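You operate a simulated robot arm through the tools that you are given. There is no shell and no other tool. Be economical: measure what you need, move in short steps, check, and stop when the job is done.

The job below is to be done with a simulated robot arm. You get a single attempt, and the scene is never put back.

JOB
Drop 2 bolts from the hopper into the gold parts tin.
Fine: hopper dial on bolts; the tin's lid goes on the black lid mat; the tin stays on the teal slide, drawn back out; nothing else in it, nothing spilt. Where these are worked on the way, their far stop is far enough and under half their travel is too little: teal slide.

It is judged by the outcome, as a careful person would: the job done as asked, and still so three seconds after it is handed in. It fails if anything else is knocked over, pushed out of place, dropped, spilled or broken. Lids that push on must go on centred and level and be pressed home; caps that screw on are set level and turned clockwise until they are tight.

ROBOT AND FRAMES
A 6-joint arm with a two-finger parallel gripper, fixed in place. Base frame: the origin is at the foot of the arm, x ahead of it, y to its left, z up; the work surface is at about z = 0.86. Readings come in m, rad, newtons and seconds.
With the tool pointing down near the work surface it reaches from about 0.26 to 0.68 m from the base axis. Its first joint turns from -1.152 to 1.152 rad. Payload 2.9 kg.
Tool frame: the origin (TCP) lies between the finger pads and is the grasp point; the fingertips stand 0.03 m ahead of it; z points along the fingers, y is the line along which they close. Largest opening 0.11 m; finger width 0.02, thickness 0.01; the body of the gripper, 0.048 by 0.112 m, starts 0.055 m behind the TCP.
Orientation is that of the tool frame in the base frame, as [roll, pitch, yaw] about the fixed x, y, z axes, in that order (R = Rz(yaw) Ry(pitch) Rx(roll)). With the fingers straight down and closing along the base's y, the tool's x points along the base's -x, its y along +y and its z along -z.

CONTROLS
- The arm moves only by the tool nudge_tool. Its argument "series" is a list of rows, each an object (a shift or turn left out is 0, a gripper value left out holds the last) with "xyz": the shift along the tool's x, y, z in m, a list of three; "delta_rot": the turn, a rotation vector about the tool's x, y, z in rad, a list of three; "grip": the finger opening in m, from 0 to 0.11. In form: [{"xyz": [x, y, z], "delta_rot": [wx, wy, wz], "grip": grip}, ...]. A call has 1 to 10 rows; each row is the pose to reach, as a shift and turn from the pose commanded when the call began, along the tool's axes at that moment. Each row takes 0.2 s and may step no farther than 0.05 m and 0.15 rad from the row before; otherwise, or with a gripper value out of range, the whole call is refused. Where a pose cannot be reached the arm comes as near as it can. A force on the tool above 40 N (or 10 N above the force at the start of the call, whichever is more), or a blocked arm, ends the call early, and 0.2 s more pass. The fingers move at their own pace (about 0.108 m/s each) and stop on an object; they squeeze with about 27 N. The grip force told is the motor's: it shows also when the fingers shut on nothing. Time passes only in rows, and 0.2 s behind the last, so rows that repeat a pose let the fingers close. It gives the time, the measured TCP pose, the force on the tool (base axes), the opening and the grip force at its end, in the units of the frame above (readings bear some noise), with the torque about the TCP (base axes, N m) and any sound that the robot's microphone picked up, and new pictures: "pictures" is both (left out), scene, wrist or none.
- Cameras (640 x 400 px; columns grow to the right, rows downward): "scene" is fixed at [0.0533, 0.414, 1.4016]; the picture's right is [-0.93, -0.36, 0.00], its down [-0.14, 0.37, -0.92] and it looks along [0.33, -0.86, -0.40] (base axes); focal length 332 px, centre (320, 200). "wrist" rides on the gripper at [0.072, 0.017, -0.103] in the tool frame; the picture's right is [-0.23, 0.97, 0.00], its down [-0.76, -0.18, -0.62] and it looks along [-0.61, -0.14, 0.78] (tool axes); focal length 222 px, centre (320, 200). There is no depth. A picture from a camera that has moved, and an enlarged one, comes with that camera's place and axes in the base frame and with its lens.
- inspect(camera, box): a new picture of the part [left, top, right, bottom] of that camera's present view, enlarged. The clock stands still meanwhile.
- sign_off(): hands the job in; it is judged then, once.

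Go step by step. Nothing tells you positions but the pictures and the camera data: compare them with the known pose of the tool, close in by small moves and look again before you grip or let go. The budget is 120 turns and 200 pictures, counting those below and the enlarged ones. Unless the task says otherwise, let go and move clear before handing in, and close with one line.

The tools are called after "Call:" as a command line: name --argument value ..., lists and objects as JSON in quotes. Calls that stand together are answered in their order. nudge_tool: Moves the arm, as the interface text tells. Its arguments: {"type":"object","properties":{"series":{"type":"array","items":{"type":"object","properties":{"xyz":{"type":"array","items":{"type":"number"}},"delta_rot":{"type":"array","items":{"type":"number"}},"grip":{"type":"number"}}}},"pictures":{"type":"string","enum":["both","scene","wrist","none"]}},"required":["series"]} The other tools are called the same way: inspect (camera, box) takes an enlarged picture of a part of a camera's view; sign_off () hands the job in.

At the start:

```text
time: 0.0
position: [0.4024, -0.2203, 1.1954]
tcp_rot: [3.14, -0.001, 3.14]
contact_force: [0.4, -0.8, 0.2]
ft_torque: [0.02, -0.05, 0.01]
grip_width: 0.11
grasp_force: 0.1
```

scene: 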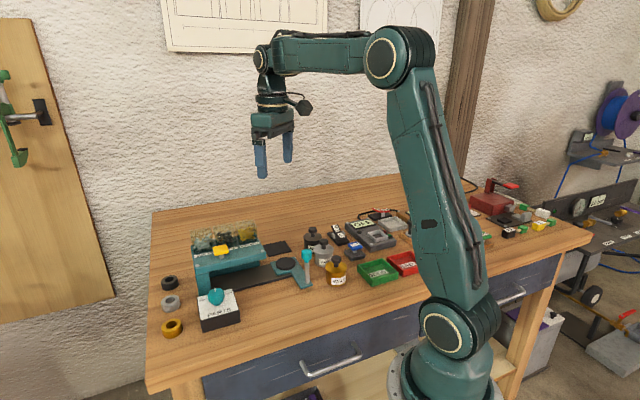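
wrist: 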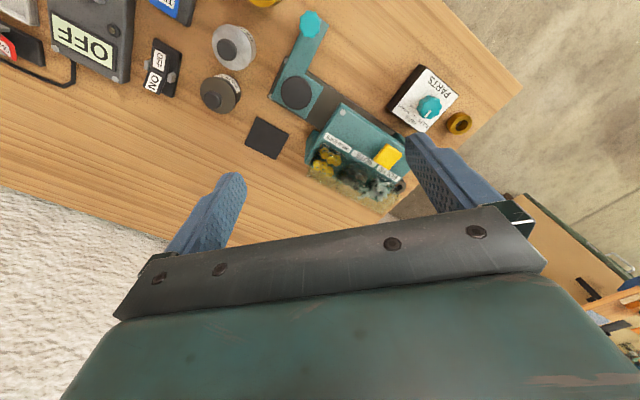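

I see a hopper with a teal slide, a PARTS dial box, three tins/bottles and a black mat. I'll enlarge the views before moving.

Call:
inspect --camera "scene" --box '[140, 210, 380, 360]'

Call:
inspect --camera "wrist" --box '[190, 0, 510, 200]'

Call:
inspect --camera "scene" --box '[180, 230, 300, 305]'

```text
2.67 times, centred on (260, 285) of scene
camera zoom: at [0.0533, 0.414, 1.4016], right [-0.93, -0.36, 0.0], down [-0.14, 0.37, -0.92], along [0.33, -0.86, -0.4], focal length 885 px, centre (480, -27)
```

zoom: 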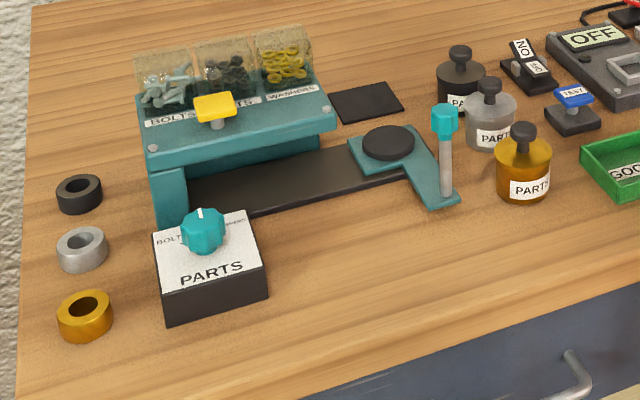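

```text
2.00 times, centred on (350, 100) of wrist
camera zoom: at [0.3297, -0.2051, 1.2979], right [0.23, 0.97, 0.0], down [0.76, -0.18, 0.62], along [0.61, -0.14, -0.78], focal length 444 px, centre (260, 400)
```

zoom: 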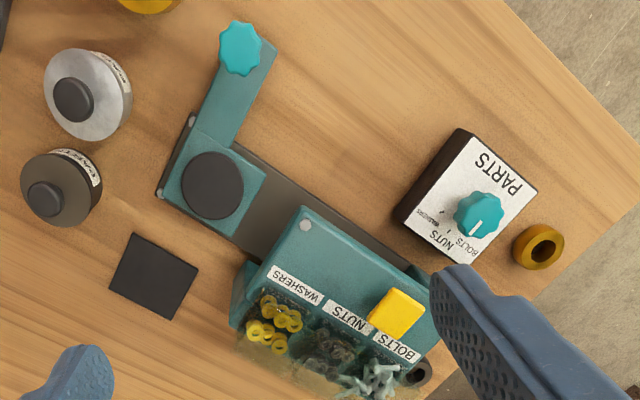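

```text
5.33 times, centred on (240, 268) of scene
camera zoom: at [0.0533, 0.414, 1.4016], right [-0.93, -0.36, 0.0], down [-0.14, 0.37, -0.92], along [0.33, -0.86, -0.4], focal length 1771 px, centre (747, -160)
```

zoom: 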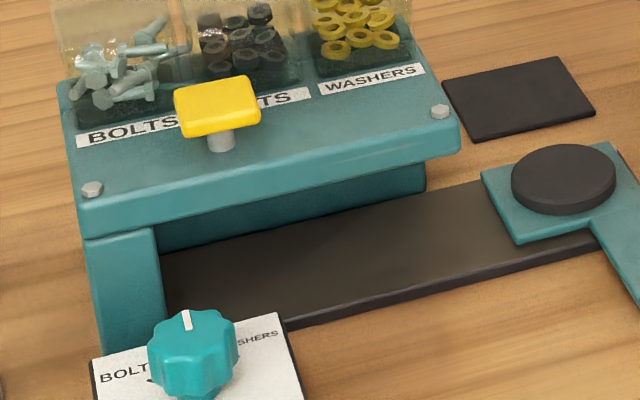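

I place the dial near (0.48,-0.05,0.91), the hopper button near (0.52,-0.14,0.97), the slide pad near (0.41,-0.26), the handle knob near (0.33,-0.22,0.955), the mat near (0.487,-0.352) and the gold tin near (0.27,-0.26). I'll move above the dial and look at its pointer.

Call:
nudge_tool --series '[{"xyz": [-0.013, 0.028, 0.0225], "grip": 0.07}, {"xyz": [-0.026, 0.056, 0.045]}, {"xyz": [-0.039, 0.084, 0.0675]}, {"xyz": [-0.052, 0.112, 0.09]}, {"xyz": [-0.065, 0.14, 0.1125]}, {"xyz": [-0.079, 0.168, 0.135]}, {"xyz": [-0.079, 0.168, 0.135]}]'

Call:
inspect --camera "wrist" --box '[200, 50, 440, 200]'

```text
time: 1.6
position: [0.4806, -0.0532, 1.0584]
tcp_rot: [3.141, -0.001, -3.141]
contact_force: [0.0, 0.5, -0.3]
ft_torque: [-0.01, 0.0, 0.01]
grip_width: 0.0699
grasp_force: 0.1
camera wrist: at [0.4085, -0.0375, 1.1618], right [0.23, 0.97, 0.0], down [0.76, -0.18, 0.62], along [0.61, -0.14, -0.78], focal length 222 px, centre (320, 200)
```

scene: 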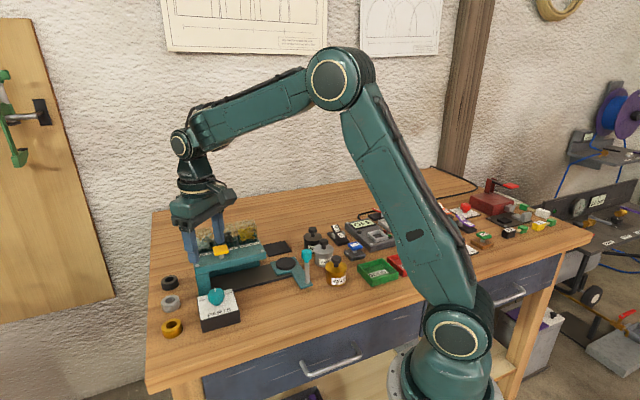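
wrist: 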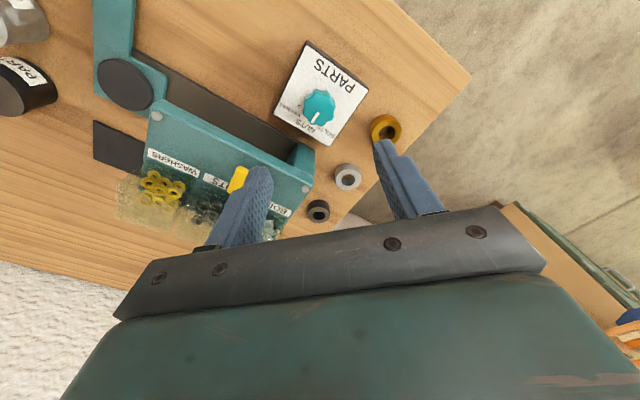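

```text
2.67 times, centred on (320, 125) of wrist
camera zoom: at [0.4085, -0.0375, 1.1618], right [0.23, 0.97, 0.0], down [0.76, -0.18, 0.62], along [0.61, -0.14, -0.78], focal length 592 px, centre (320, 400)
```

zoom: 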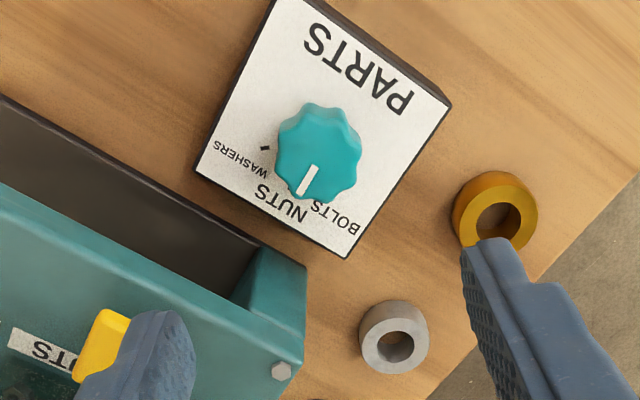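

The pointer is at NUTS, so BOLTS is about 50° counter-clockwise seen from above. I'll turn the wrist back 0.5 rad and come down near the knob.

Call:
nudge_tool --series '[{"xyz": [0.0, 0.0, 0.02], "delta_rot": [0, 0, 0.13], "grip": 0.068}, {"xyz": [0.001, -0.001, 0.04], "delta_rot": [0, 0, 0.26]}, {"xyz": [0.0016, -0.0018, 0.06], "delta_rot": [0, 0, 0.39]}, {"xyz": [0.0016, -0.0018, 0.078], "delta_rot": [0, 0, 0.5]}, {"xyz": [0.0016, -0.0018, 0.09], "delta_rot": [0, 0, 0.5]}]'

Call:
inspect --camera "wrist" --box '[200, 50, 440, 200]'

Call:
inspect --camera "scene" --box '[160, 230, 280, 340]'

```text
time: 2.8
position: [0.4808, -0.0541, 0.9697]
tcp_rot: [3.141, 0.001, 2.642]
contact_force: [-0.8, -0.2, -0.9]
ft_torque: [0.02, -0.04, -0.05]
grip_width: 0.0681
grasp_force: 0.0
camera wrist: at [0.4252, -0.0058, 1.0727], right [0.67, 0.74, 0.0], down [0.58, -0.52, 0.62], along [0.46, -0.42, -0.78], focal length 222 px, centre (320, 200)
```

scene: 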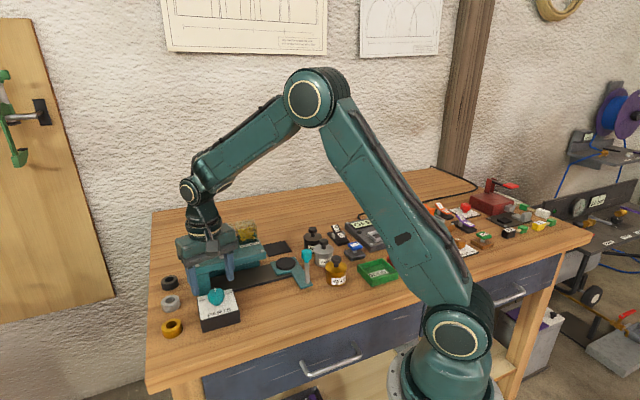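
wrist: 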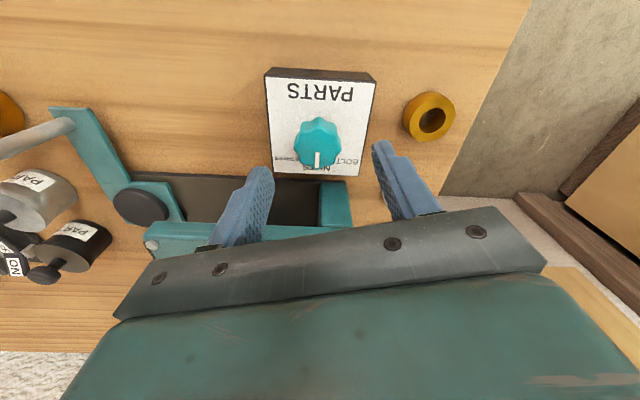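

```text
2.67 times, centred on (320, 125) of wrist
camera zoom: at [0.4252, -0.0058, 1.0727], right [0.67, 0.74, 0.0], down [0.58, -0.52, 0.62], along [0.46, -0.42, -0.78], focal length 592 px, centre (320, 400)
```

zoom: 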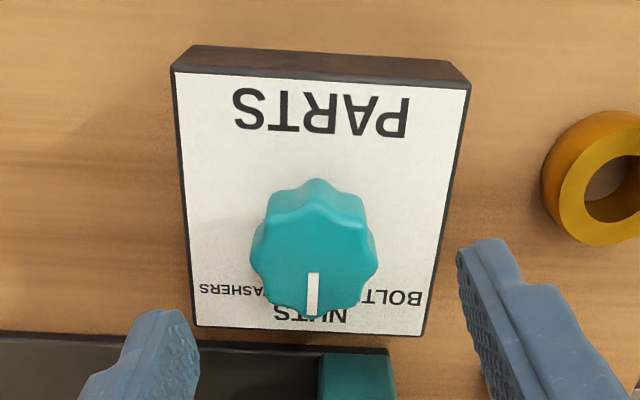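

```text
3.64 times, centred on (220, 285) of scene
camera zoom: at [0.0533, 0.414, 1.4016], right [-0.93, -0.36, 0.0], down [-0.14, 0.37, -0.92], along [0.33, -0.86, -0.4], focal length 1207 px, centre (684, -109)
```

zoom: 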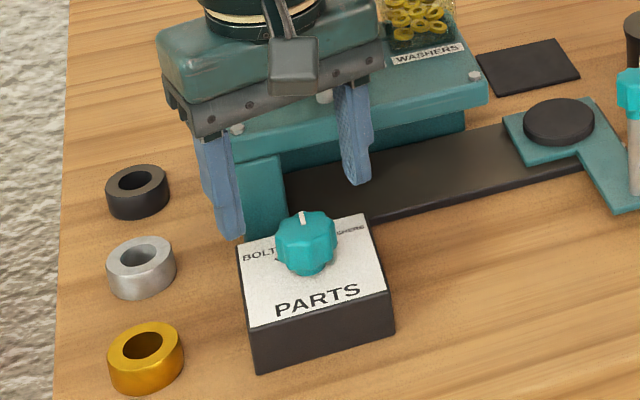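

The knob centre agrees in both views at about (0.4785,-0.055). Now I'll go down around it and close the fingers.

Call:
nudge_tool --series '[{"xyz": [0.0015, -0.002, 0.02]}, {"xyz": [0.0015, -0.002, 0.035]}, {"xyz": [0.0015, -0.002, 0.046]}, {"xyz": [0.0015, -0.002, 0.046], "grip": 0.03}, {"xyz": [0.0015, -0.002, 0.046], "grip": 0.02}, {"xyz": [0.0015, -0.002, 0.046], "grip": 0.02}]'

```text
time: 4.4
position: [0.4797, -0.0535, 0.9245]
tcp_rot: [3.139, 0.007, 2.642]
contact_force: [1.1, 5.0, 2.1]
ft_torque: [0.14, 0.05, 0.0]
grip_width: 0.0327
grasp_force: 13.0
stopped in row 6: the force on the tool passed its limit (the readings are from after the stop); the commanded pose is now the measured one
camera wrist: at [0.4223, -0.0056, 1.0284], right [0.67, 0.75, 0.0], down [0.58, -0.52, 0.63], along [0.47, -0.42, -0.78], focal length 222 px, centre (320, 200)
```

scene: 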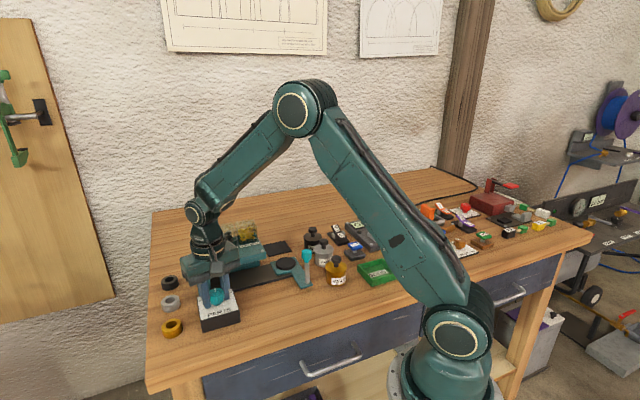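
wrist: 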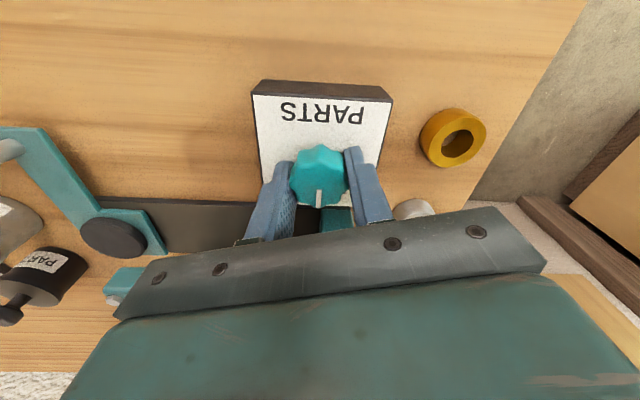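

The knob is gripped at 0.033. I'll turn it counter-clockwise toward BOLTS.

Call:
nudge_tool --series '[{"delta_rot": [0, 0, -0.12]}, {"delta_rot": [0, 0, -0.24]}, {"delta_rot": [0, 0, -0.36]}, {"delta_rot": [0, 0, -0.48]}, {"delta_rot": [0, 0, -0.6]}, {"delta_rot": [0, 0, -0.72]}, {"delta_rot": [0, 0, -0.8]}]'

Call:
inspect --camera "wrist" --box '[200, 50, 440, 200]'

```text
time: 6.0
position: [0.4794, -0.0534, 0.9249]
tcp_rot: [-3.14, 0.008, -2.835]
contact_force: [5.2, 25.5, 11.5]
ft_torque: [0.38, 0.06, -0.03]
grip_width: 0.0324
grasp_force: 44.2
camera wrist: at [0.4036, -0.0598, 1.0282], right [-0.08, 1.0, 0.0], down [0.77, 0.06, 0.63], along [0.63, 0.05, -0.78], focal length 222 px, centre (320, 200)
```

scene: 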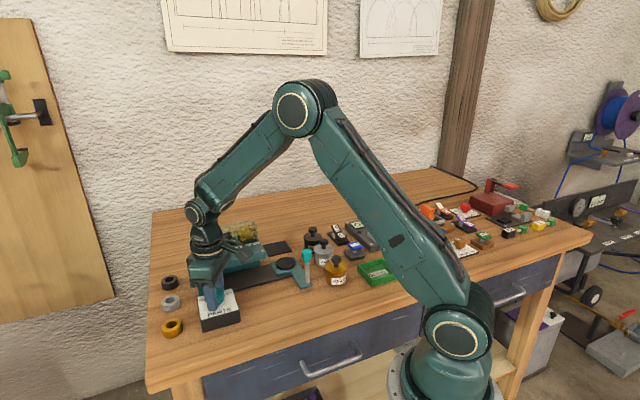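
wrist: 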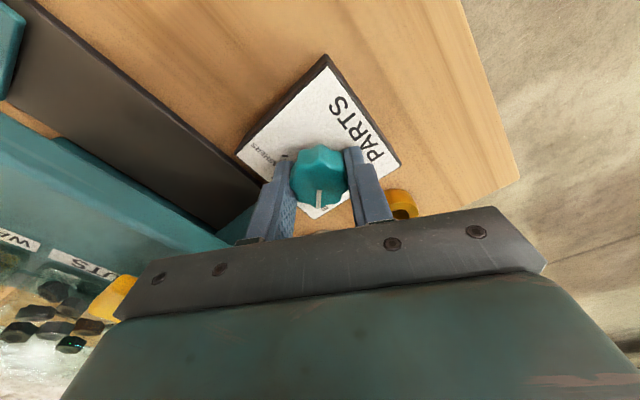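

```text
2.67 times, centred on (320, 125) of wrist
camera zoom: at [0.4036, -0.0598, 1.0282], right [-0.08, 1.0, 0.0], down [0.77, 0.06, 0.63], along [0.63, 0.05, -0.78], focal length 592 px, centre (320, 400)
```

zoom: 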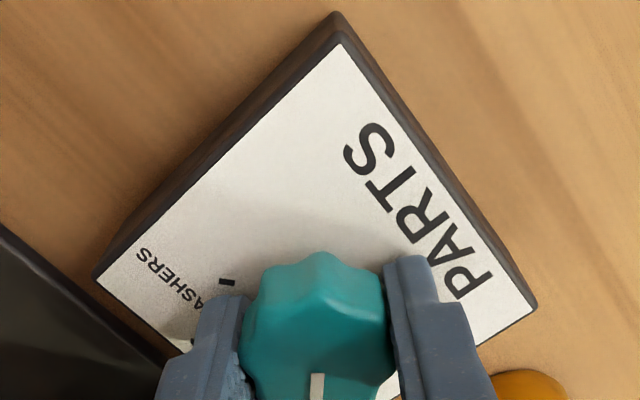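

The dial has turned about 0.8 rad. I'll release, rise and check the pointer against the tick marks.

Call:
nudge_tool --series '[{"grip": 0.06}, {"grip": 0.06}, {"xyz": [0, 0, -0.03]}, {"xyz": [0, 0, -0.07]}, {"xyz": [0.03, 0, -0.11]}]'

Call:
inspect --camera "wrist" --box '[200, 50, 440, 200]'

Call:
inspect --camera "scene" --box '[180, 270, 260, 330]'

```text
time: 7.2
position: [0.4483, -0.0633, 1.0339]
tcp_rot: [-3.139, 0.004, -2.845]
contact_force: [-0.7, 0.9, 0.7]
ft_torque: [-0.02, 0.01, 0.01]
grip_width: 0.06
grasp_force: 0.0
camera wrist: at [0.3725, -0.0689, 1.1367], right [-0.07, 1.0, 0.0], down [0.78, 0.05, 0.63], along [0.63, 0.04, -0.78], focal length 222 px, centre (320, 200)
```

scene: 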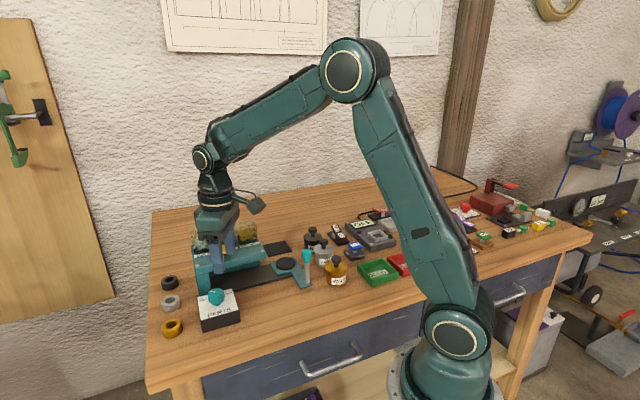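
wrist: 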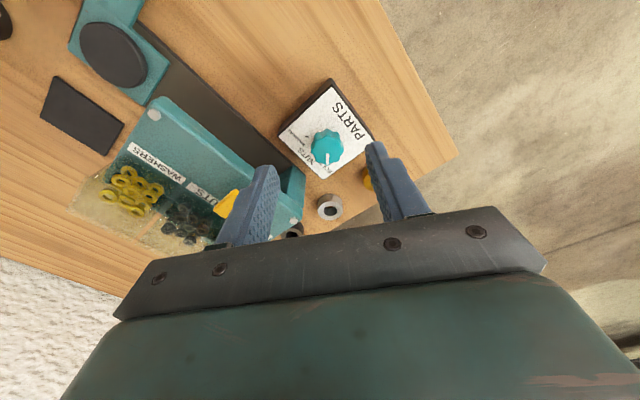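

```text
2.67 times, centred on (320, 125) of wrist
camera zoom: at [0.3725, -0.0689, 1.1367], right [-0.07, 1.0, 0.0], down [0.78, 0.05, 0.63], along [0.63, 0.04, -0.78], focal length 592 px, centre (320, 400)
```

zoom: 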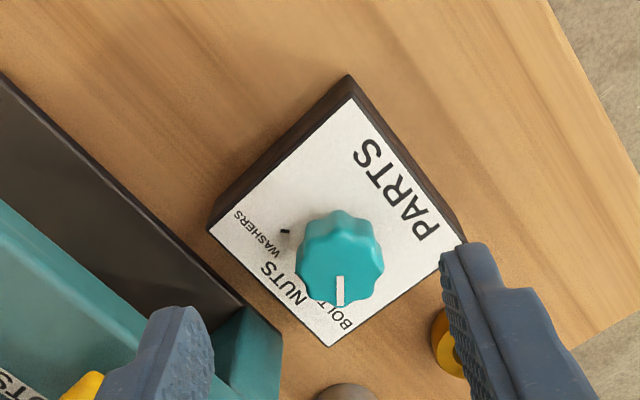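

```text
6.67 times, centred on (220, 300) of scene
camera zoom: at [0.0533, 0.414, 1.4016], right [-0.93, -0.36, 0.0], down [-0.14, 0.37, -0.92], along [0.33, -0.86, -0.4], focal length 2214 px, centre (987, -467)
```

zoom: 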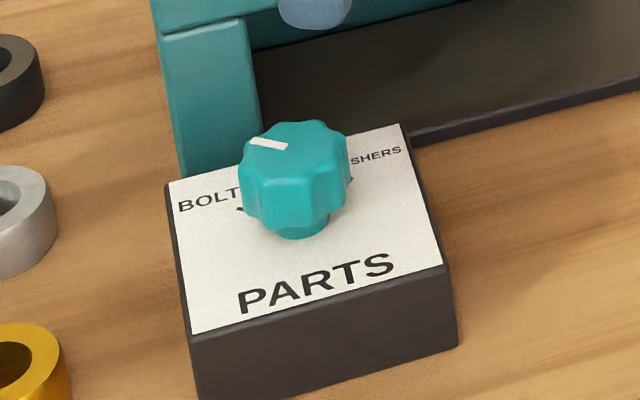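

The pointer now stands one 45° detent toward BOLTS, so the dial looks set. Next I'll go over the gold tin and find its lid knob.

Call:
nudge_tool --series '[{"xyz": [0.03, -0.019, -0.04], "delta_rot": [0, 0, 0.05]}, {"xyz": [0.065, -0.041, -0.066], "delta_rot": [0, 0, 0.1]}, {"xyz": [0.1, -0.064, -0.066], "delta_rot": [0, 0, 0.15]}, {"xyz": [0.135, -0.087, -0.066], "delta_rot": [0, 0, 0.2]}, {"xyz": [0.17, -0.11, -0.066], "delta_rot": [0, 0, 0.25]}, {"xyz": [0.2057, -0.1326, -0.066], "delta_rot": [0, 0, 0.295]}, {"xyz": [0.2057, -0.1326, -0.066], "delta_rot": [0, 0, 0.295]}]'

Call:
inspect --camera "wrist" --box '[160, 0, 480, 200]'

Call:
inspect --camera "scene" --box '[260, 220, 380, 295]'

```text
refused: row 1 steps farther than a row can; nothing moved
```

```text
2.00 times, centred on (320, 100) of wrist
camera zoom: at [0.3725, -0.0689, 1.1367], right [-0.07, 1.0, 0.0], down [0.78, 0.05, 0.63], along [0.63, 0.04, -0.78], focal length 444 px, centre (320, 400)
```

zoom: 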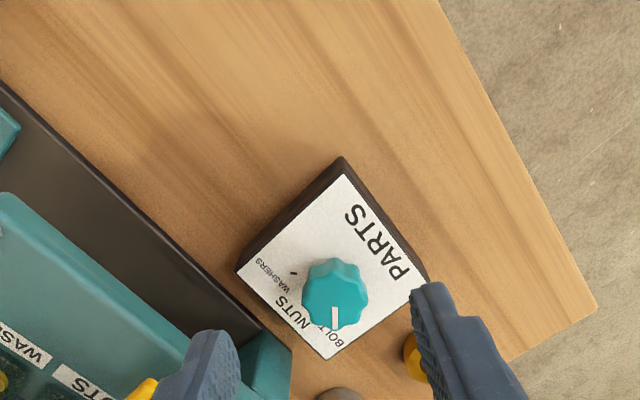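

```text
5.33 times, centred on (320, 258) of scene
camera zoom: at [0.0533, 0.414, 1.4016], right [-0.93, -0.36, 0.0], down [-0.14, 0.37, -0.92], along [0.33, -0.86, -0.4], focal length 1771 px, centre (320, -107)
```

zoom: 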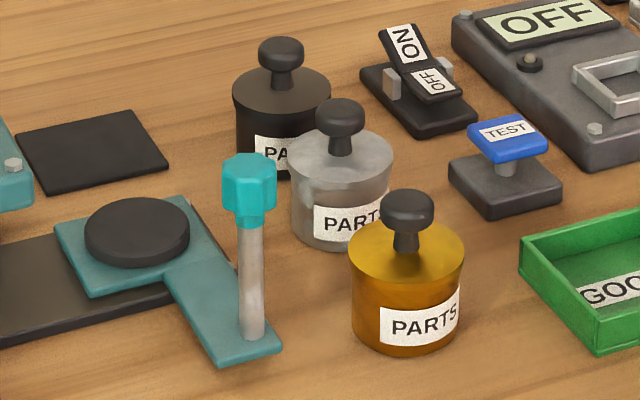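

The first row was too long, so I'll repeat it with shorter steps.

Call:
nudge_tool --series '[{"xyz": [0.02, -0.013, -0.033], "delta_rot": [0, 0, 0.05]}, {"xyz": [0.05, -0.032, -0.066], "delta_rot": [0, 0, 0.1]}, {"xyz": [0.088, -0.057, -0.066], "delta_rot": [0, 0, 0.15]}, {"xyz": [0.127, -0.082, -0.066], "delta_rot": [0, 0, 0.2]}, {"xyz": [0.166, -0.107, -0.066], "delta_rot": [0, 0, 0.25]}, {"xyz": [0.2057, -0.1326, -0.066], "delta_rot": [0, 0, 0.295]}, {"xyz": [0.2057, -0.1326, -0.066], "delta_rot": [0, 0, 0.295]}]'

Call:
inspect --camera "wrist" --box '[160, 0, 480, 200]'

```text
time: 8.8
position: [0.292, -0.2505, 1.0994]
tcp_rot: [-3.14, 0.006, -3.139]
contact_force: [-0.1, 0.3, -0.3]
ft_torque: [-0.02, 0.03, -0.01]
grip_width: 0.0602
grasp_force: 0.0
camera wrist: at [0.2184, -0.2342, 1.2032], right [0.22, 0.97, 0.0], down [0.76, -0.17, 0.63], along [0.61, -0.14, -0.78], focal length 222 px, centre (320, 200)
```

scene: 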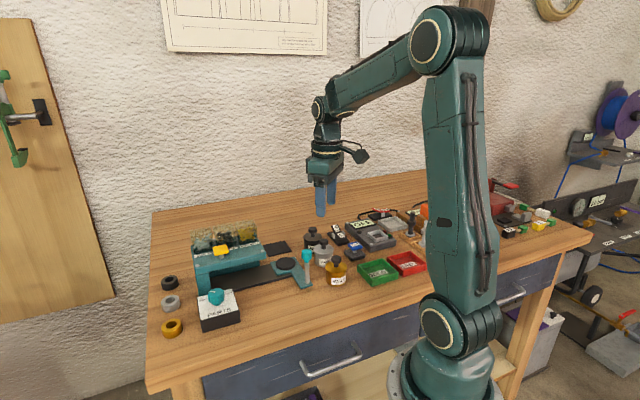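
wrist: 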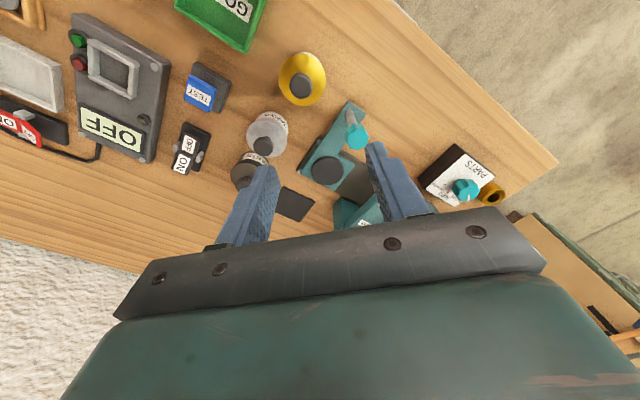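

```text
2.00 times, centred on (320, 100) of wrist
camera zoom: at [0.2184, -0.2342, 1.2032], right [0.22, 0.97, 0.0], down [0.76, -0.17, 0.63], along [0.61, -0.14, -0.78], focal length 444 px, centre (320, 400)
```

zoom: 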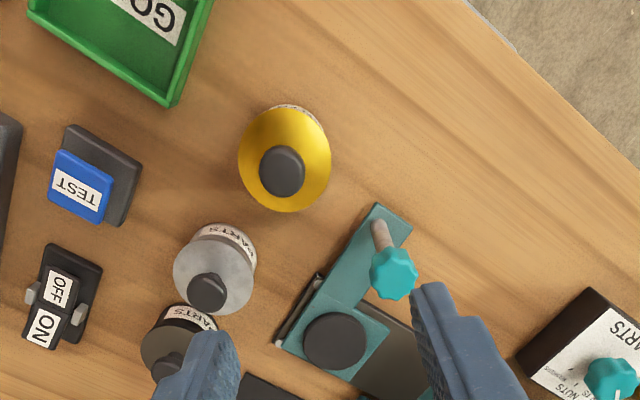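

The gold lid's knob is near (0.268,-0.266) with its top at about z 0.93. I'll come closer and check.

Call:
nudge_tool --series '[{"xyz": [0.012, -0.008, 0.04]}, {"xyz": [0.024, -0.0155, 0.08]}, {"xyz": [0.024, -0.0155, 0.115]}, {"xyz": [0.024, -0.0155, 0.115]}]'

Call:
inspect --camera "wrist" --box '[160, 0, 480, 200]'

Call:
inspect --camera "scene" --box '[280, 210, 400, 300]'

```text
time: 9.8
position: [0.2673, -0.2666, 0.9846]
tcp_rot: [-3.139, 0.005, -3.14]
contact_force: [0.5, 0.5, 0.2]
ft_torque: [0.01, -0.01, 0.01]
grip_width: 0.06
grasp_force: 0.1
camera wrist: at [0.1939, -0.2516, 1.0874], right [0.22, 0.97, 0.0], down [0.76, -0.17, 0.63], along [0.61, -0.14, -0.78], focal length 222 px, centre (320, 200)
```

scene: 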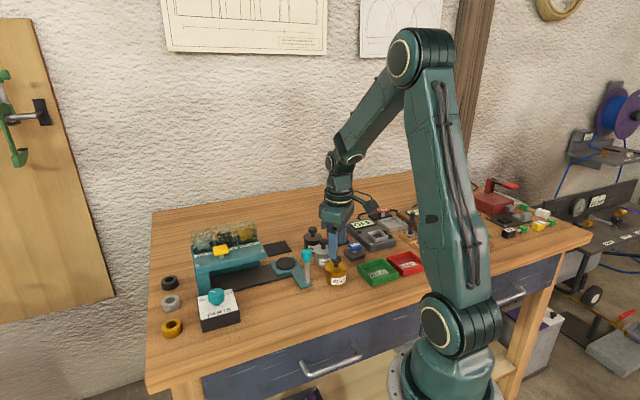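
wrist: 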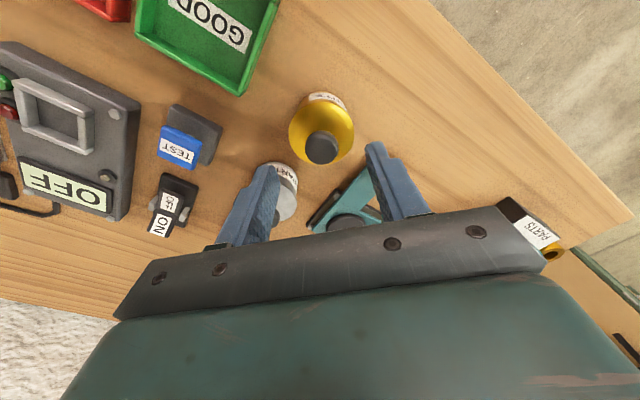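

```text
2.00 times, centred on (320, 100) of wrist
camera zoom: at [0.1939, -0.2516, 1.0874], right [0.22, 0.97, 0.0], down [0.76, -0.17, 0.63], along [0.61, -0.14, -0.78], focal length 444 px, centre (320, 400)
```

zoom: 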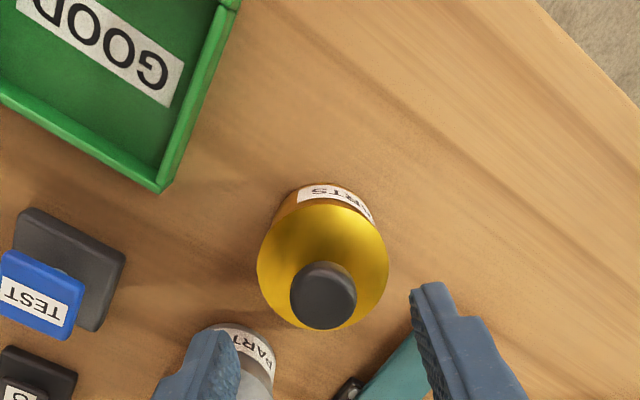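

```text
4.44 times, centred on (340, 255) of scene
camera zoom: at [0.0533, 0.414, 1.4016], right [-0.93, -0.36, 0.0], down [-0.14, 0.37, -0.92], along [0.33, -0.86, -0.4], focal length 1476 px, centre (231, -44)
```

zoom: 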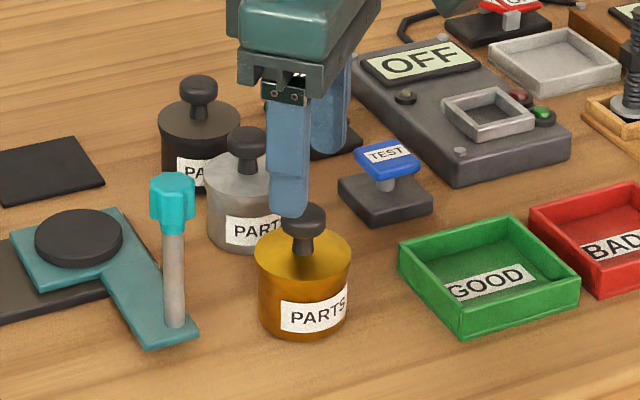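

The knob lies under the TCP within about 1 mm. I'll descend, grip the knob and lift straight up.

Call:
nudge_tool --series '[{"xyz": [0.001, 0, 0.025]}, {"xyz": [0.001, 0, 0.047]}, {"xyz": [0.001, 0, 0.047], "grip": 0.03}, {"xyz": [0.001, 0, 0.047], "grip": 0.012}, {"xyz": [0.001, 0, 0.047], "grip": 0.012}]'

Call:
inspect --camera "scene" --box '[280, 210, 400, 300]'

```text
time: 11.0
position: [0.2674, -0.2693, 0.9373]
tcp_rot: [-3.137, 0.009, -3.14]
contact_force: [1.3, -3.3, 15.1]
ft_torque: [-0.14, 0.04, -0.01]
grip_width: 0.0236
grasp_force: 26.6
camera wrist: at [0.1932, -0.2526, 1.041], right [0.23, 0.97, 0.0], down [0.76, -0.17, 0.63], along [0.61, -0.14, -0.78], focal length 222 px, centre (320, 200)
```

scene: 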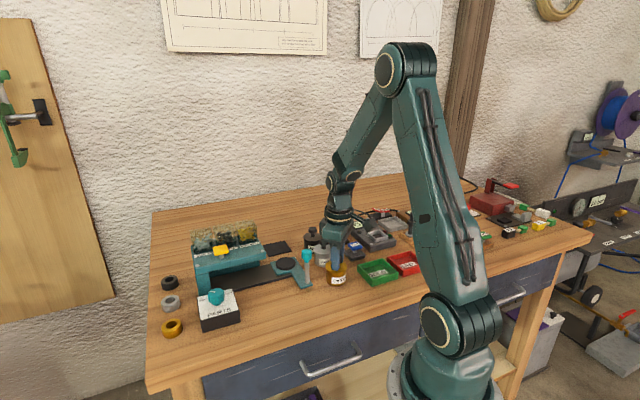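
wrist: 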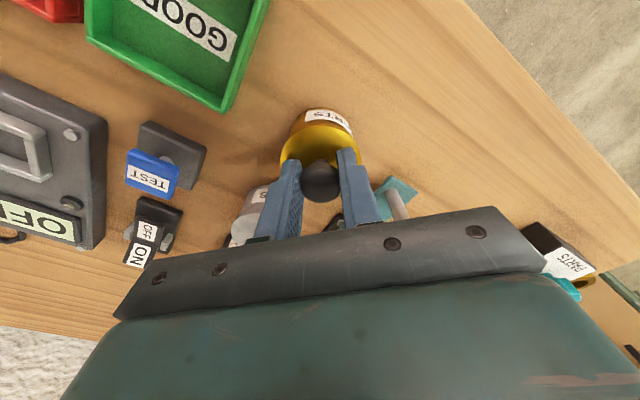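

```text
4.44 times, centred on (340, 255) of scene
camera zoom: at [0.0532, 0.4141, 1.4016], right [-0.93, -0.36, 0.0], down [-0.14, 0.37, -0.92], along [0.33, -0.86, -0.4], focal length 1476 px, centre (231, -44)
```

zoom: 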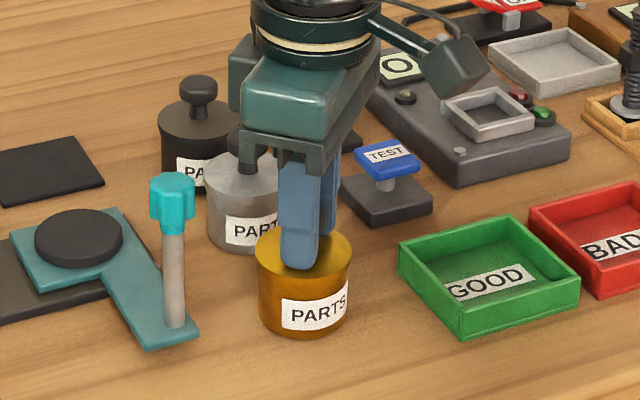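

The knob is gripped at 0.0236. I'll lift a little and see whether only the lid rises.

Call:
nudge_tool --series '[{"xyz": [0, 0, -0.006]}, {"xyz": [0, 0, -0.012]}, {"xyz": [0, 0, -0.02]}, {"xyz": [0, 0, -0.035]}]'

Call:
inspect --camera "scene" --box '[280, 210, 400, 300]'

```text
time: 12.0
position: [0.2657, -0.2671, 0.9729]
tcp_rot: [-3.139, 0.006, -3.139]
contact_force: [-0.4, 0.7, -0.6]
ft_torque: [-0.01, 0.01, 0.01]
grip_width: 0.0234
grasp_force: 27.1
heard: snap
camera wrist: at [0.1924, -0.2513, 1.0763], right [0.22, 0.97, 0.0], down [0.76, -0.17, 0.63], along [0.61, -0.14, -0.78], focal length 222 px, centre (320, 200)
```

scene: 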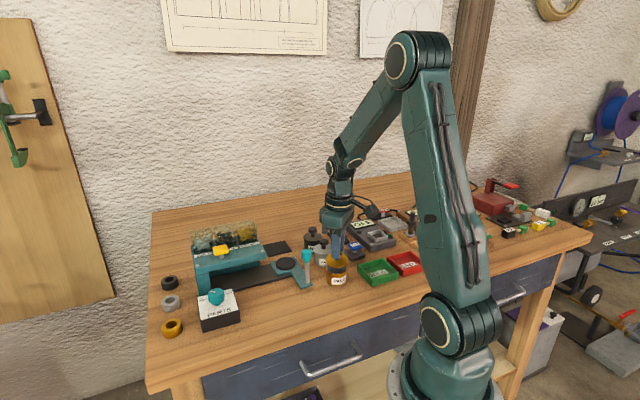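
wrist: 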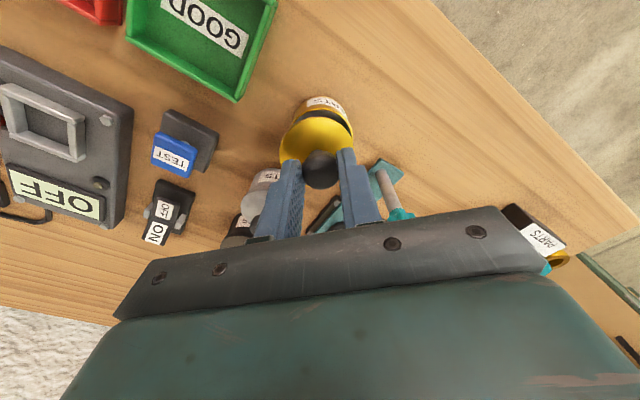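

```text
4.44 times, centred on (340, 255) of scene
camera zoom: at [0.0533, 0.414, 1.4016], right [-0.93, -0.36, 0.0], down [-0.14, 0.37, -0.92], along [0.33, -0.86, -0.4], focal length 1476 px, centre (231, -44)
```

zoom: 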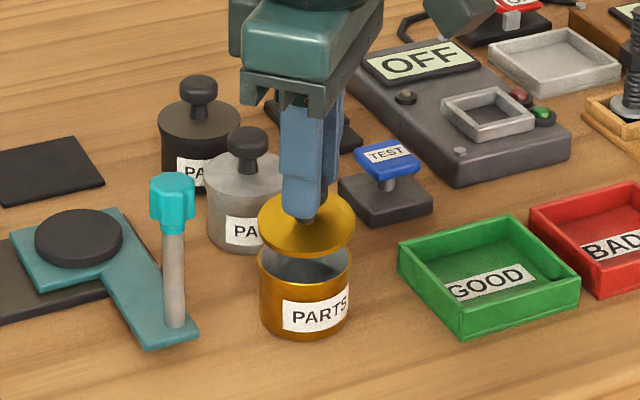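

The lid is off and the tin stayed put. Next I'll carry the lid over the black mat, near (0.488,-0.352).

Call:
nudge_tool --series '[{"xyz": [0, 0, -0.045]}, {"xyz": [-0.03, -0.0115, -0.08]}, {"xyz": [-0.075, -0.0287, -0.09]}, {"xyz": [-0.118, -0.0452, -0.09]}, {"xyz": [-0.161, -0.0616, -0.09]}, {"xyz": [-0.2, -0.0766, -0.09]}, {"xyz": [-0.222, -0.085, -0.09]}, {"xyz": [-0.222, -0.085, -0.06]}, {"xyz": [-0.222, -0.085, -0.06]}]'

Call:
inspect --camera "scene" --box '[220, 190, 340, 290]'

Call:
inspect --camera "wrist" --box '[200, 50, 440, 250]'

```text
time: 14.0
position: [0.4892, -0.3499, 1.0351]
tcp_rot: [-3.141, 0.004, -3.138]
contact_force: [0.1, -0.3, -0.1]
ft_torque: [0.0, 0.0, 0.04]
grip_width: 0.0234
grasp_force: 26.9
camera wrist: at [0.4154, -0.3348, 1.1387], right [0.22, 0.97, 0.0], down [0.76, -0.17, 0.63], along [0.61, -0.14, -0.78], focal length 222 px, centre (320, 200)
```

scene: 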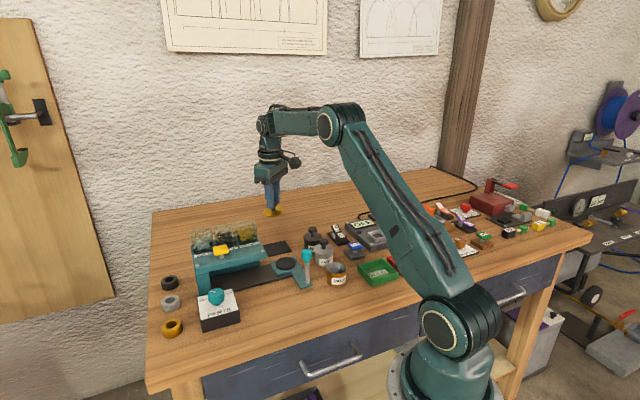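
wrist: 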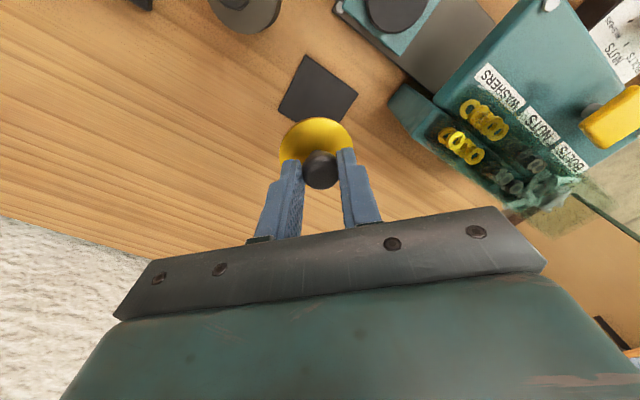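

```text
4.00 times, centred on (280, 240) of scene
camera zoom: at [0.0533, 0.414, 1.4016], right [-0.93, -0.36, 0.0], down [-0.14, 0.37, -0.92], along [0.33, -0.86, -0.4], focal length 1328 px, centre (480, 40)
```

zoom: 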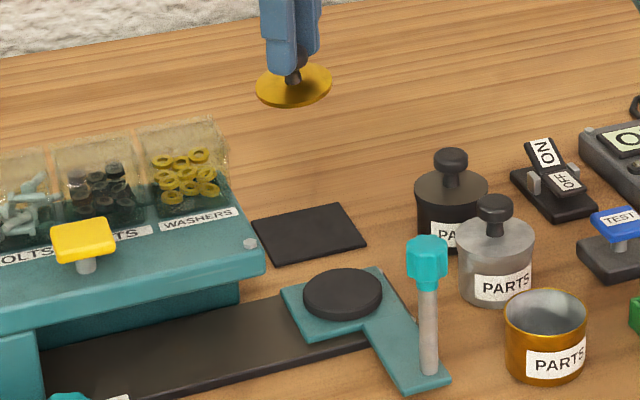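

```text
2.00 times, centred on (320, 150) of wrist
camera zoom: at [0.4154, -0.3348, 1.1387], right [0.22, 0.97, 0.0], down [0.76, -0.17, 0.63], along [0.61, -0.14, -0.78], focal length 444 px, centre (320, 300)
```

zoom: 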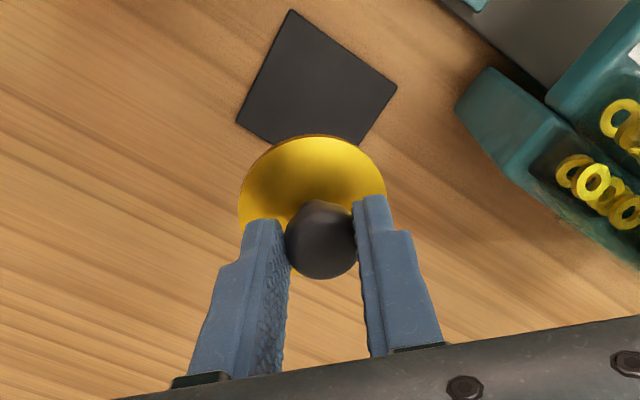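

The mat centre is at (0.488,-0.352). I'll lower the lid onto it, slowly at the end.

Call:
nudge_tool --series '[{"xyz": [0.001, -0.0015, 0.04]}, {"xyz": [0.001, -0.0015, 0.08]}, {"xyz": [0.001, -0.0015, 0.11]}, {"xyz": [0.001, -0.0015, 0.118]}, {"xyz": [0.001, -0.0015, 0.118]}]'

Call:
inspect --camera "scene" --box '[240, 210, 330, 270]'

```text
time: 15.2
position: [0.4885, -0.3552, 0.9174]
tcp_rot: [-3.134, 0.013, 3.141]
contact_force: [-2.4, -10.2, 21.5]
ft_torque: [-0.13, 0.04, -0.03]
grip_width: 0.0238
grasp_force: 26.8
camera wrist: at [0.4145, -0.3389, 1.0213], right [0.23, 0.97, 0.0], down [0.75, -0.17, 0.63], along [0.62, -0.15, -0.77], focal length 222 px, centre (320, 200)
```

scene: 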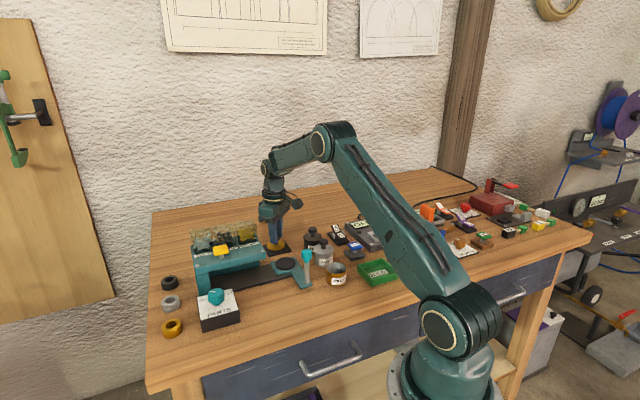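
wrist: 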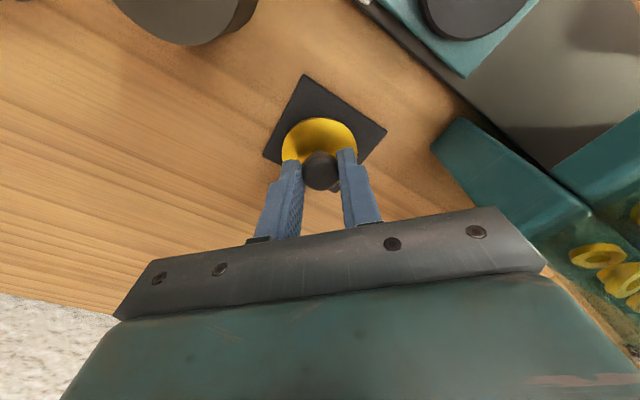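

```text
6.67 times, centred on (285, 240) of scene
camera zoom: at [0.0529, 0.414, 1.4016], right [-0.93, -0.36, 0.0], down [-0.14, 0.37, -0.92], along [0.33, -0.86, -0.4], focal length 2214 px, centre (553, -67)
```

zoom: 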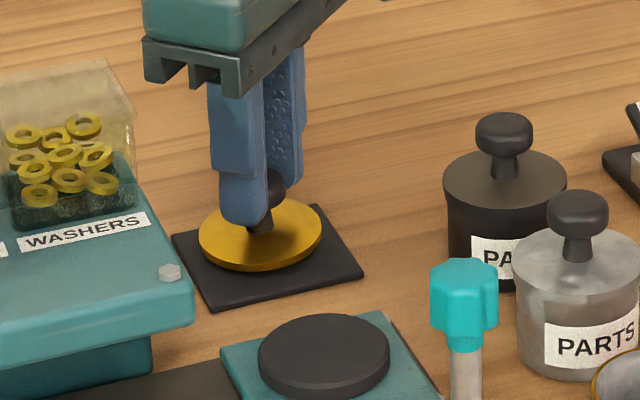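

The lid has touched down centred on the mat. I'll ease the pressure, open and rise.

Call:
nudge_tool --series '[{"xyz": [0, 0, -0.002]}, {"xyz": [0, 0, -0.002], "grip": 0.045}, {"xyz": [0, 0, -0.002], "grip": 0.045}, {"xyz": [0, 0, -0.04]}, {"xyz": [0, 0, -0.085]}, {"xyz": [0, 0, -0.13]}]'

Call:
inspect --camera "scene" --box '[240, 220, 360, 300]'

```text
time: 16.6
position: [0.4857, -0.3547, 1.0467]
tcp_rot: [-3.141, 0.007, -3.14]
contact_force: [-0.2, 0.2, 0.4]
ft_torque: [0.01, -0.01, -0.01]
grip_width: 0.0451
grasp_force: 0.0
camera wrist: at [0.4118, -0.3386, 1.1505], right [0.23, 0.97, 0.0], down [0.76, -0.17, 0.63], along [0.61, -0.14, -0.78], focal length 222 px, centre (320, 200)
```

scene: 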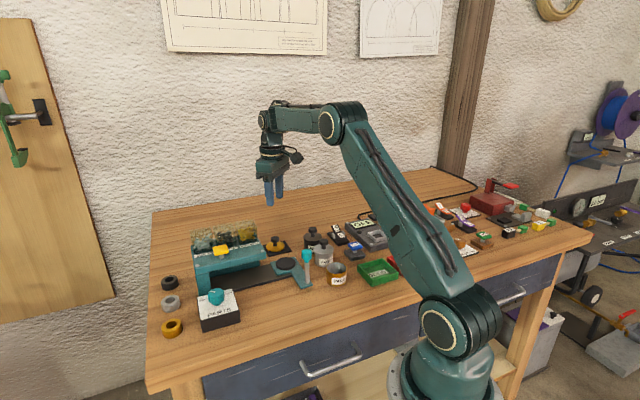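
wrist: 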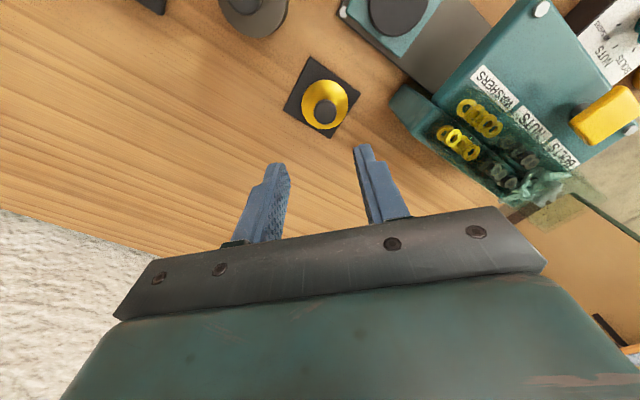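

```text
5.00 times, centred on (300, 260) of scene
camera zoom: at [0.0533, 0.414, 1.4016], right [-0.93, -0.36, 0.0], down [-0.14, 0.37, -0.92], along [0.33, -0.86, -0.4], focal length 1660 px, centre (420, -100)
```

zoom: 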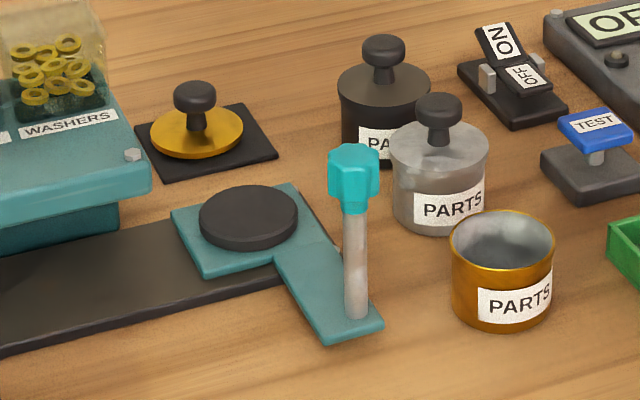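

The lid rests on the mat. Now I'll go back over the open gold tin with the fingers wide, turning a little so the camera keeps clear of the slide handle later.

Call:
nudge_tool --series '[{"xyz": [0.0365, 0.0144, 0], "delta_rot": [0, 0, -0.05], "grip": 0.085}, {"xyz": [0.073, 0.0289, 0], "delta_rot": [0, 0, -0.1]}, {"xyz": [0.109, 0.0433, 0], "delta_rot": [0, 0, -0.15]}, {"xyz": [0.146, 0.0578, 0], "delta_rot": [0, 0, -0.2]}, {"xyz": [0.182, 0.0722, 0.01], "delta_rot": [0, 0, -0.25]}, {"xyz": [0.2187, 0.0867, 0.03], "delta_rot": [0, 0, -0.3]}, {"xyz": [0.2187, 0.0867, 0.06], "delta_rot": [0, 0, -0.3]}, {"xyz": [0.2187, 0.0867, 0.06], "delta_rot": [0, 0, -0.3]}]'

Call:
inspect --camera "wrist" --box '[200, 30, 440, 200]'

Call:
inspect --camera "scene" --box '[280, 210, 400, 300]'

```text
time: 18.4
position: [0.2688, -0.2656, 0.9864]
tcp_rot: [-3.138, 0.005, -2.838]
contact_force: [-0.7, -0.4, -0.7]
ft_torque: [-0.01, 0.01, 0.04]
grip_width: 0.085
grasp_force: 0.1
camera wrist: at [0.1935, -0.2718, 1.0898], right [-0.07, 1.0, 0.0], down [0.78, 0.06, 0.63], along [0.63, 0.04, -0.78], focal length 222 px, centre (320, 200)
```

scene: 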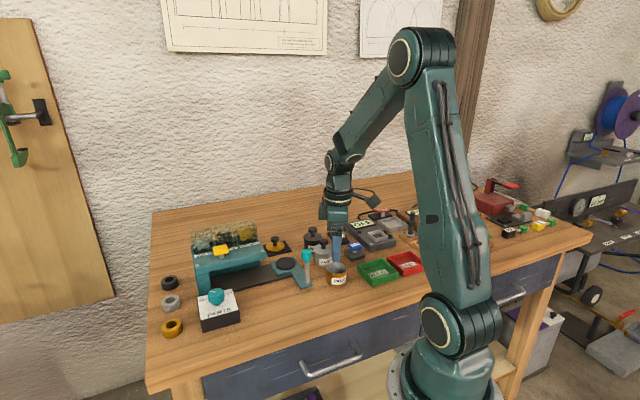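
wrist: 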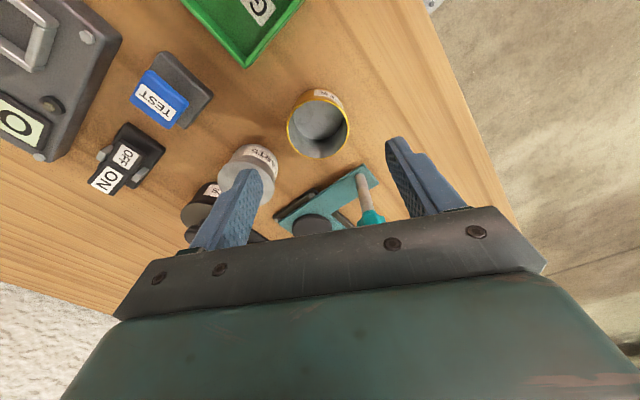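

```text
2.35 times, centred on (320, 115) of wrist
camera zoom: at [0.1935, -0.2718, 1.0898], right [-0.07, 1.0, 0.0], down [0.78, 0.06, 0.63], along [0.63, 0.04, -0.78], focal length 523 px, centre (320, 400)
```

zoom: 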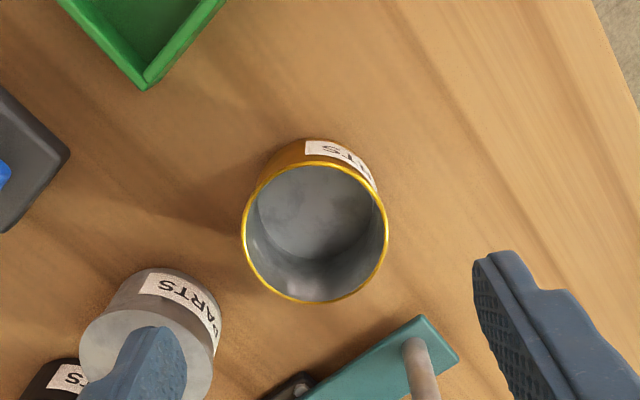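

```text
4.44 times, centred on (340, 255) of scene
camera zoom: at [0.0533, 0.414, 1.4016], right [-0.93, -0.36, 0.0], down [-0.14, 0.37, -0.92], along [0.33, -0.86, -0.4], focal length 1476 px, centre (231, -44)
```

zoom: 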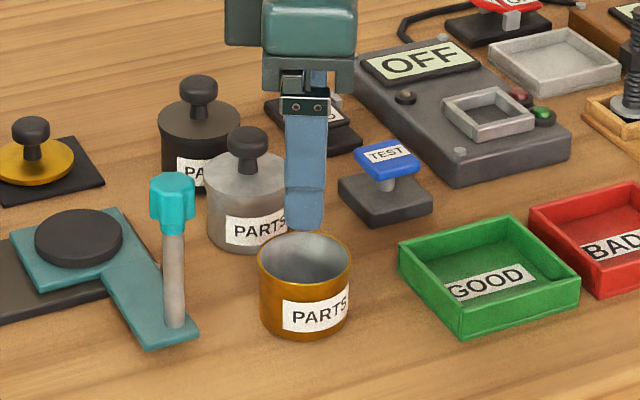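

The tin rim is centred at (0.266,-0.2685), radius 27 mm. I'll lower around it and close.

Call:
nudge_tool --series '[{"xyz": [0.0034, -0.0021, 0.03], "grip": 0.08}, {"xyz": [0.0034, -0.0021, 0.06]}, {"xyz": [0.0034, -0.0021, 0.088]}, {"xyz": [0.0034, -0.0021, 0.088]}, {"xyz": [0.0034, -0.0021, 0.088], "grip": 0.06}, {"xyz": [0.0034, -0.0021, 0.088], "grip": 0.05}, {"xyz": [0.0034, -0.0021, 0.088], "grip": 0.05}]'

Call:
inspect --camera "scene" --box '[280, 210, 400, 300]'

```text
time: 20.0
position: [0.2685, -0.2687, 0.8987]
tcp_rot: [-3.137, 0.005, -2.838]
contact_force: [-0.1, 0.4, -0.2]
ft_torque: [0.03, 0.02, 0.0]
grip_width: 0.0524
grasp_force: 27.4
camera wrist: at [0.1928, -0.2757, 1.002], right [-0.07, 1.0, 0.0], down [0.78, 0.06, 0.63], along [0.63, 0.04, -0.78], focal length 222 px, centre (320, 200)
```

scene: 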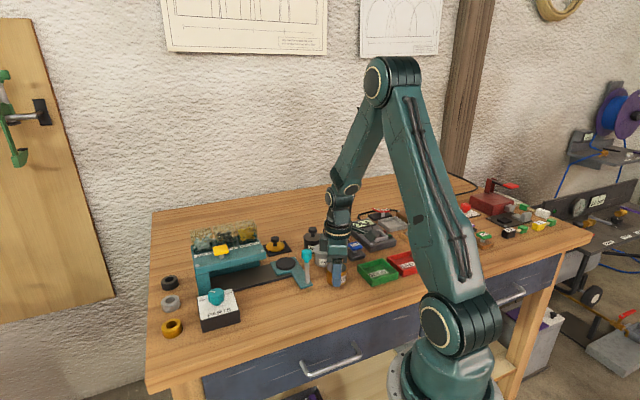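
wrist: 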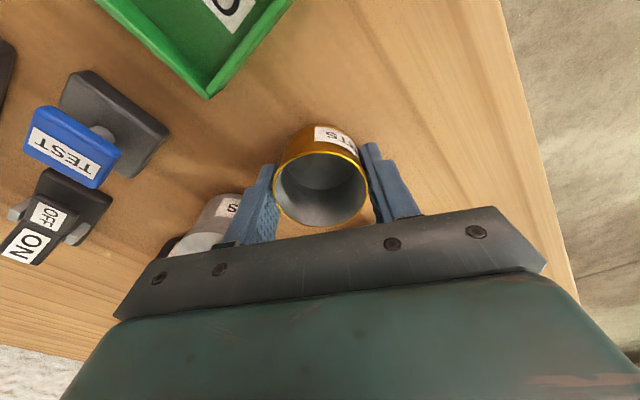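

```text
4.44 times, centred on (340, 255) of scene
camera zoom: at [0.0533, 0.414, 1.4016], right [-0.93, -0.36, 0.0], down [-0.14, 0.37, -0.92], along [0.33, -0.86, -0.4], focal length 1476 px, centre (231, -44)
```

zoom: 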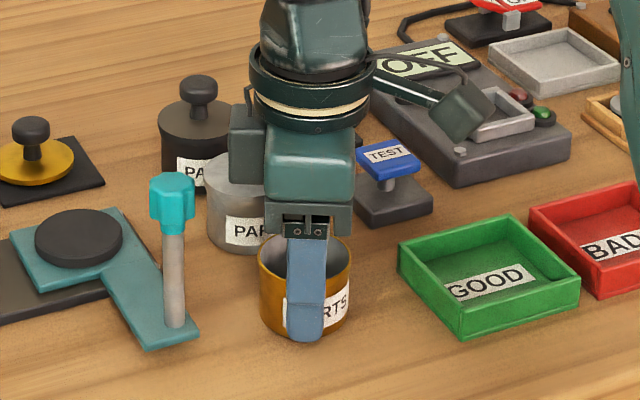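

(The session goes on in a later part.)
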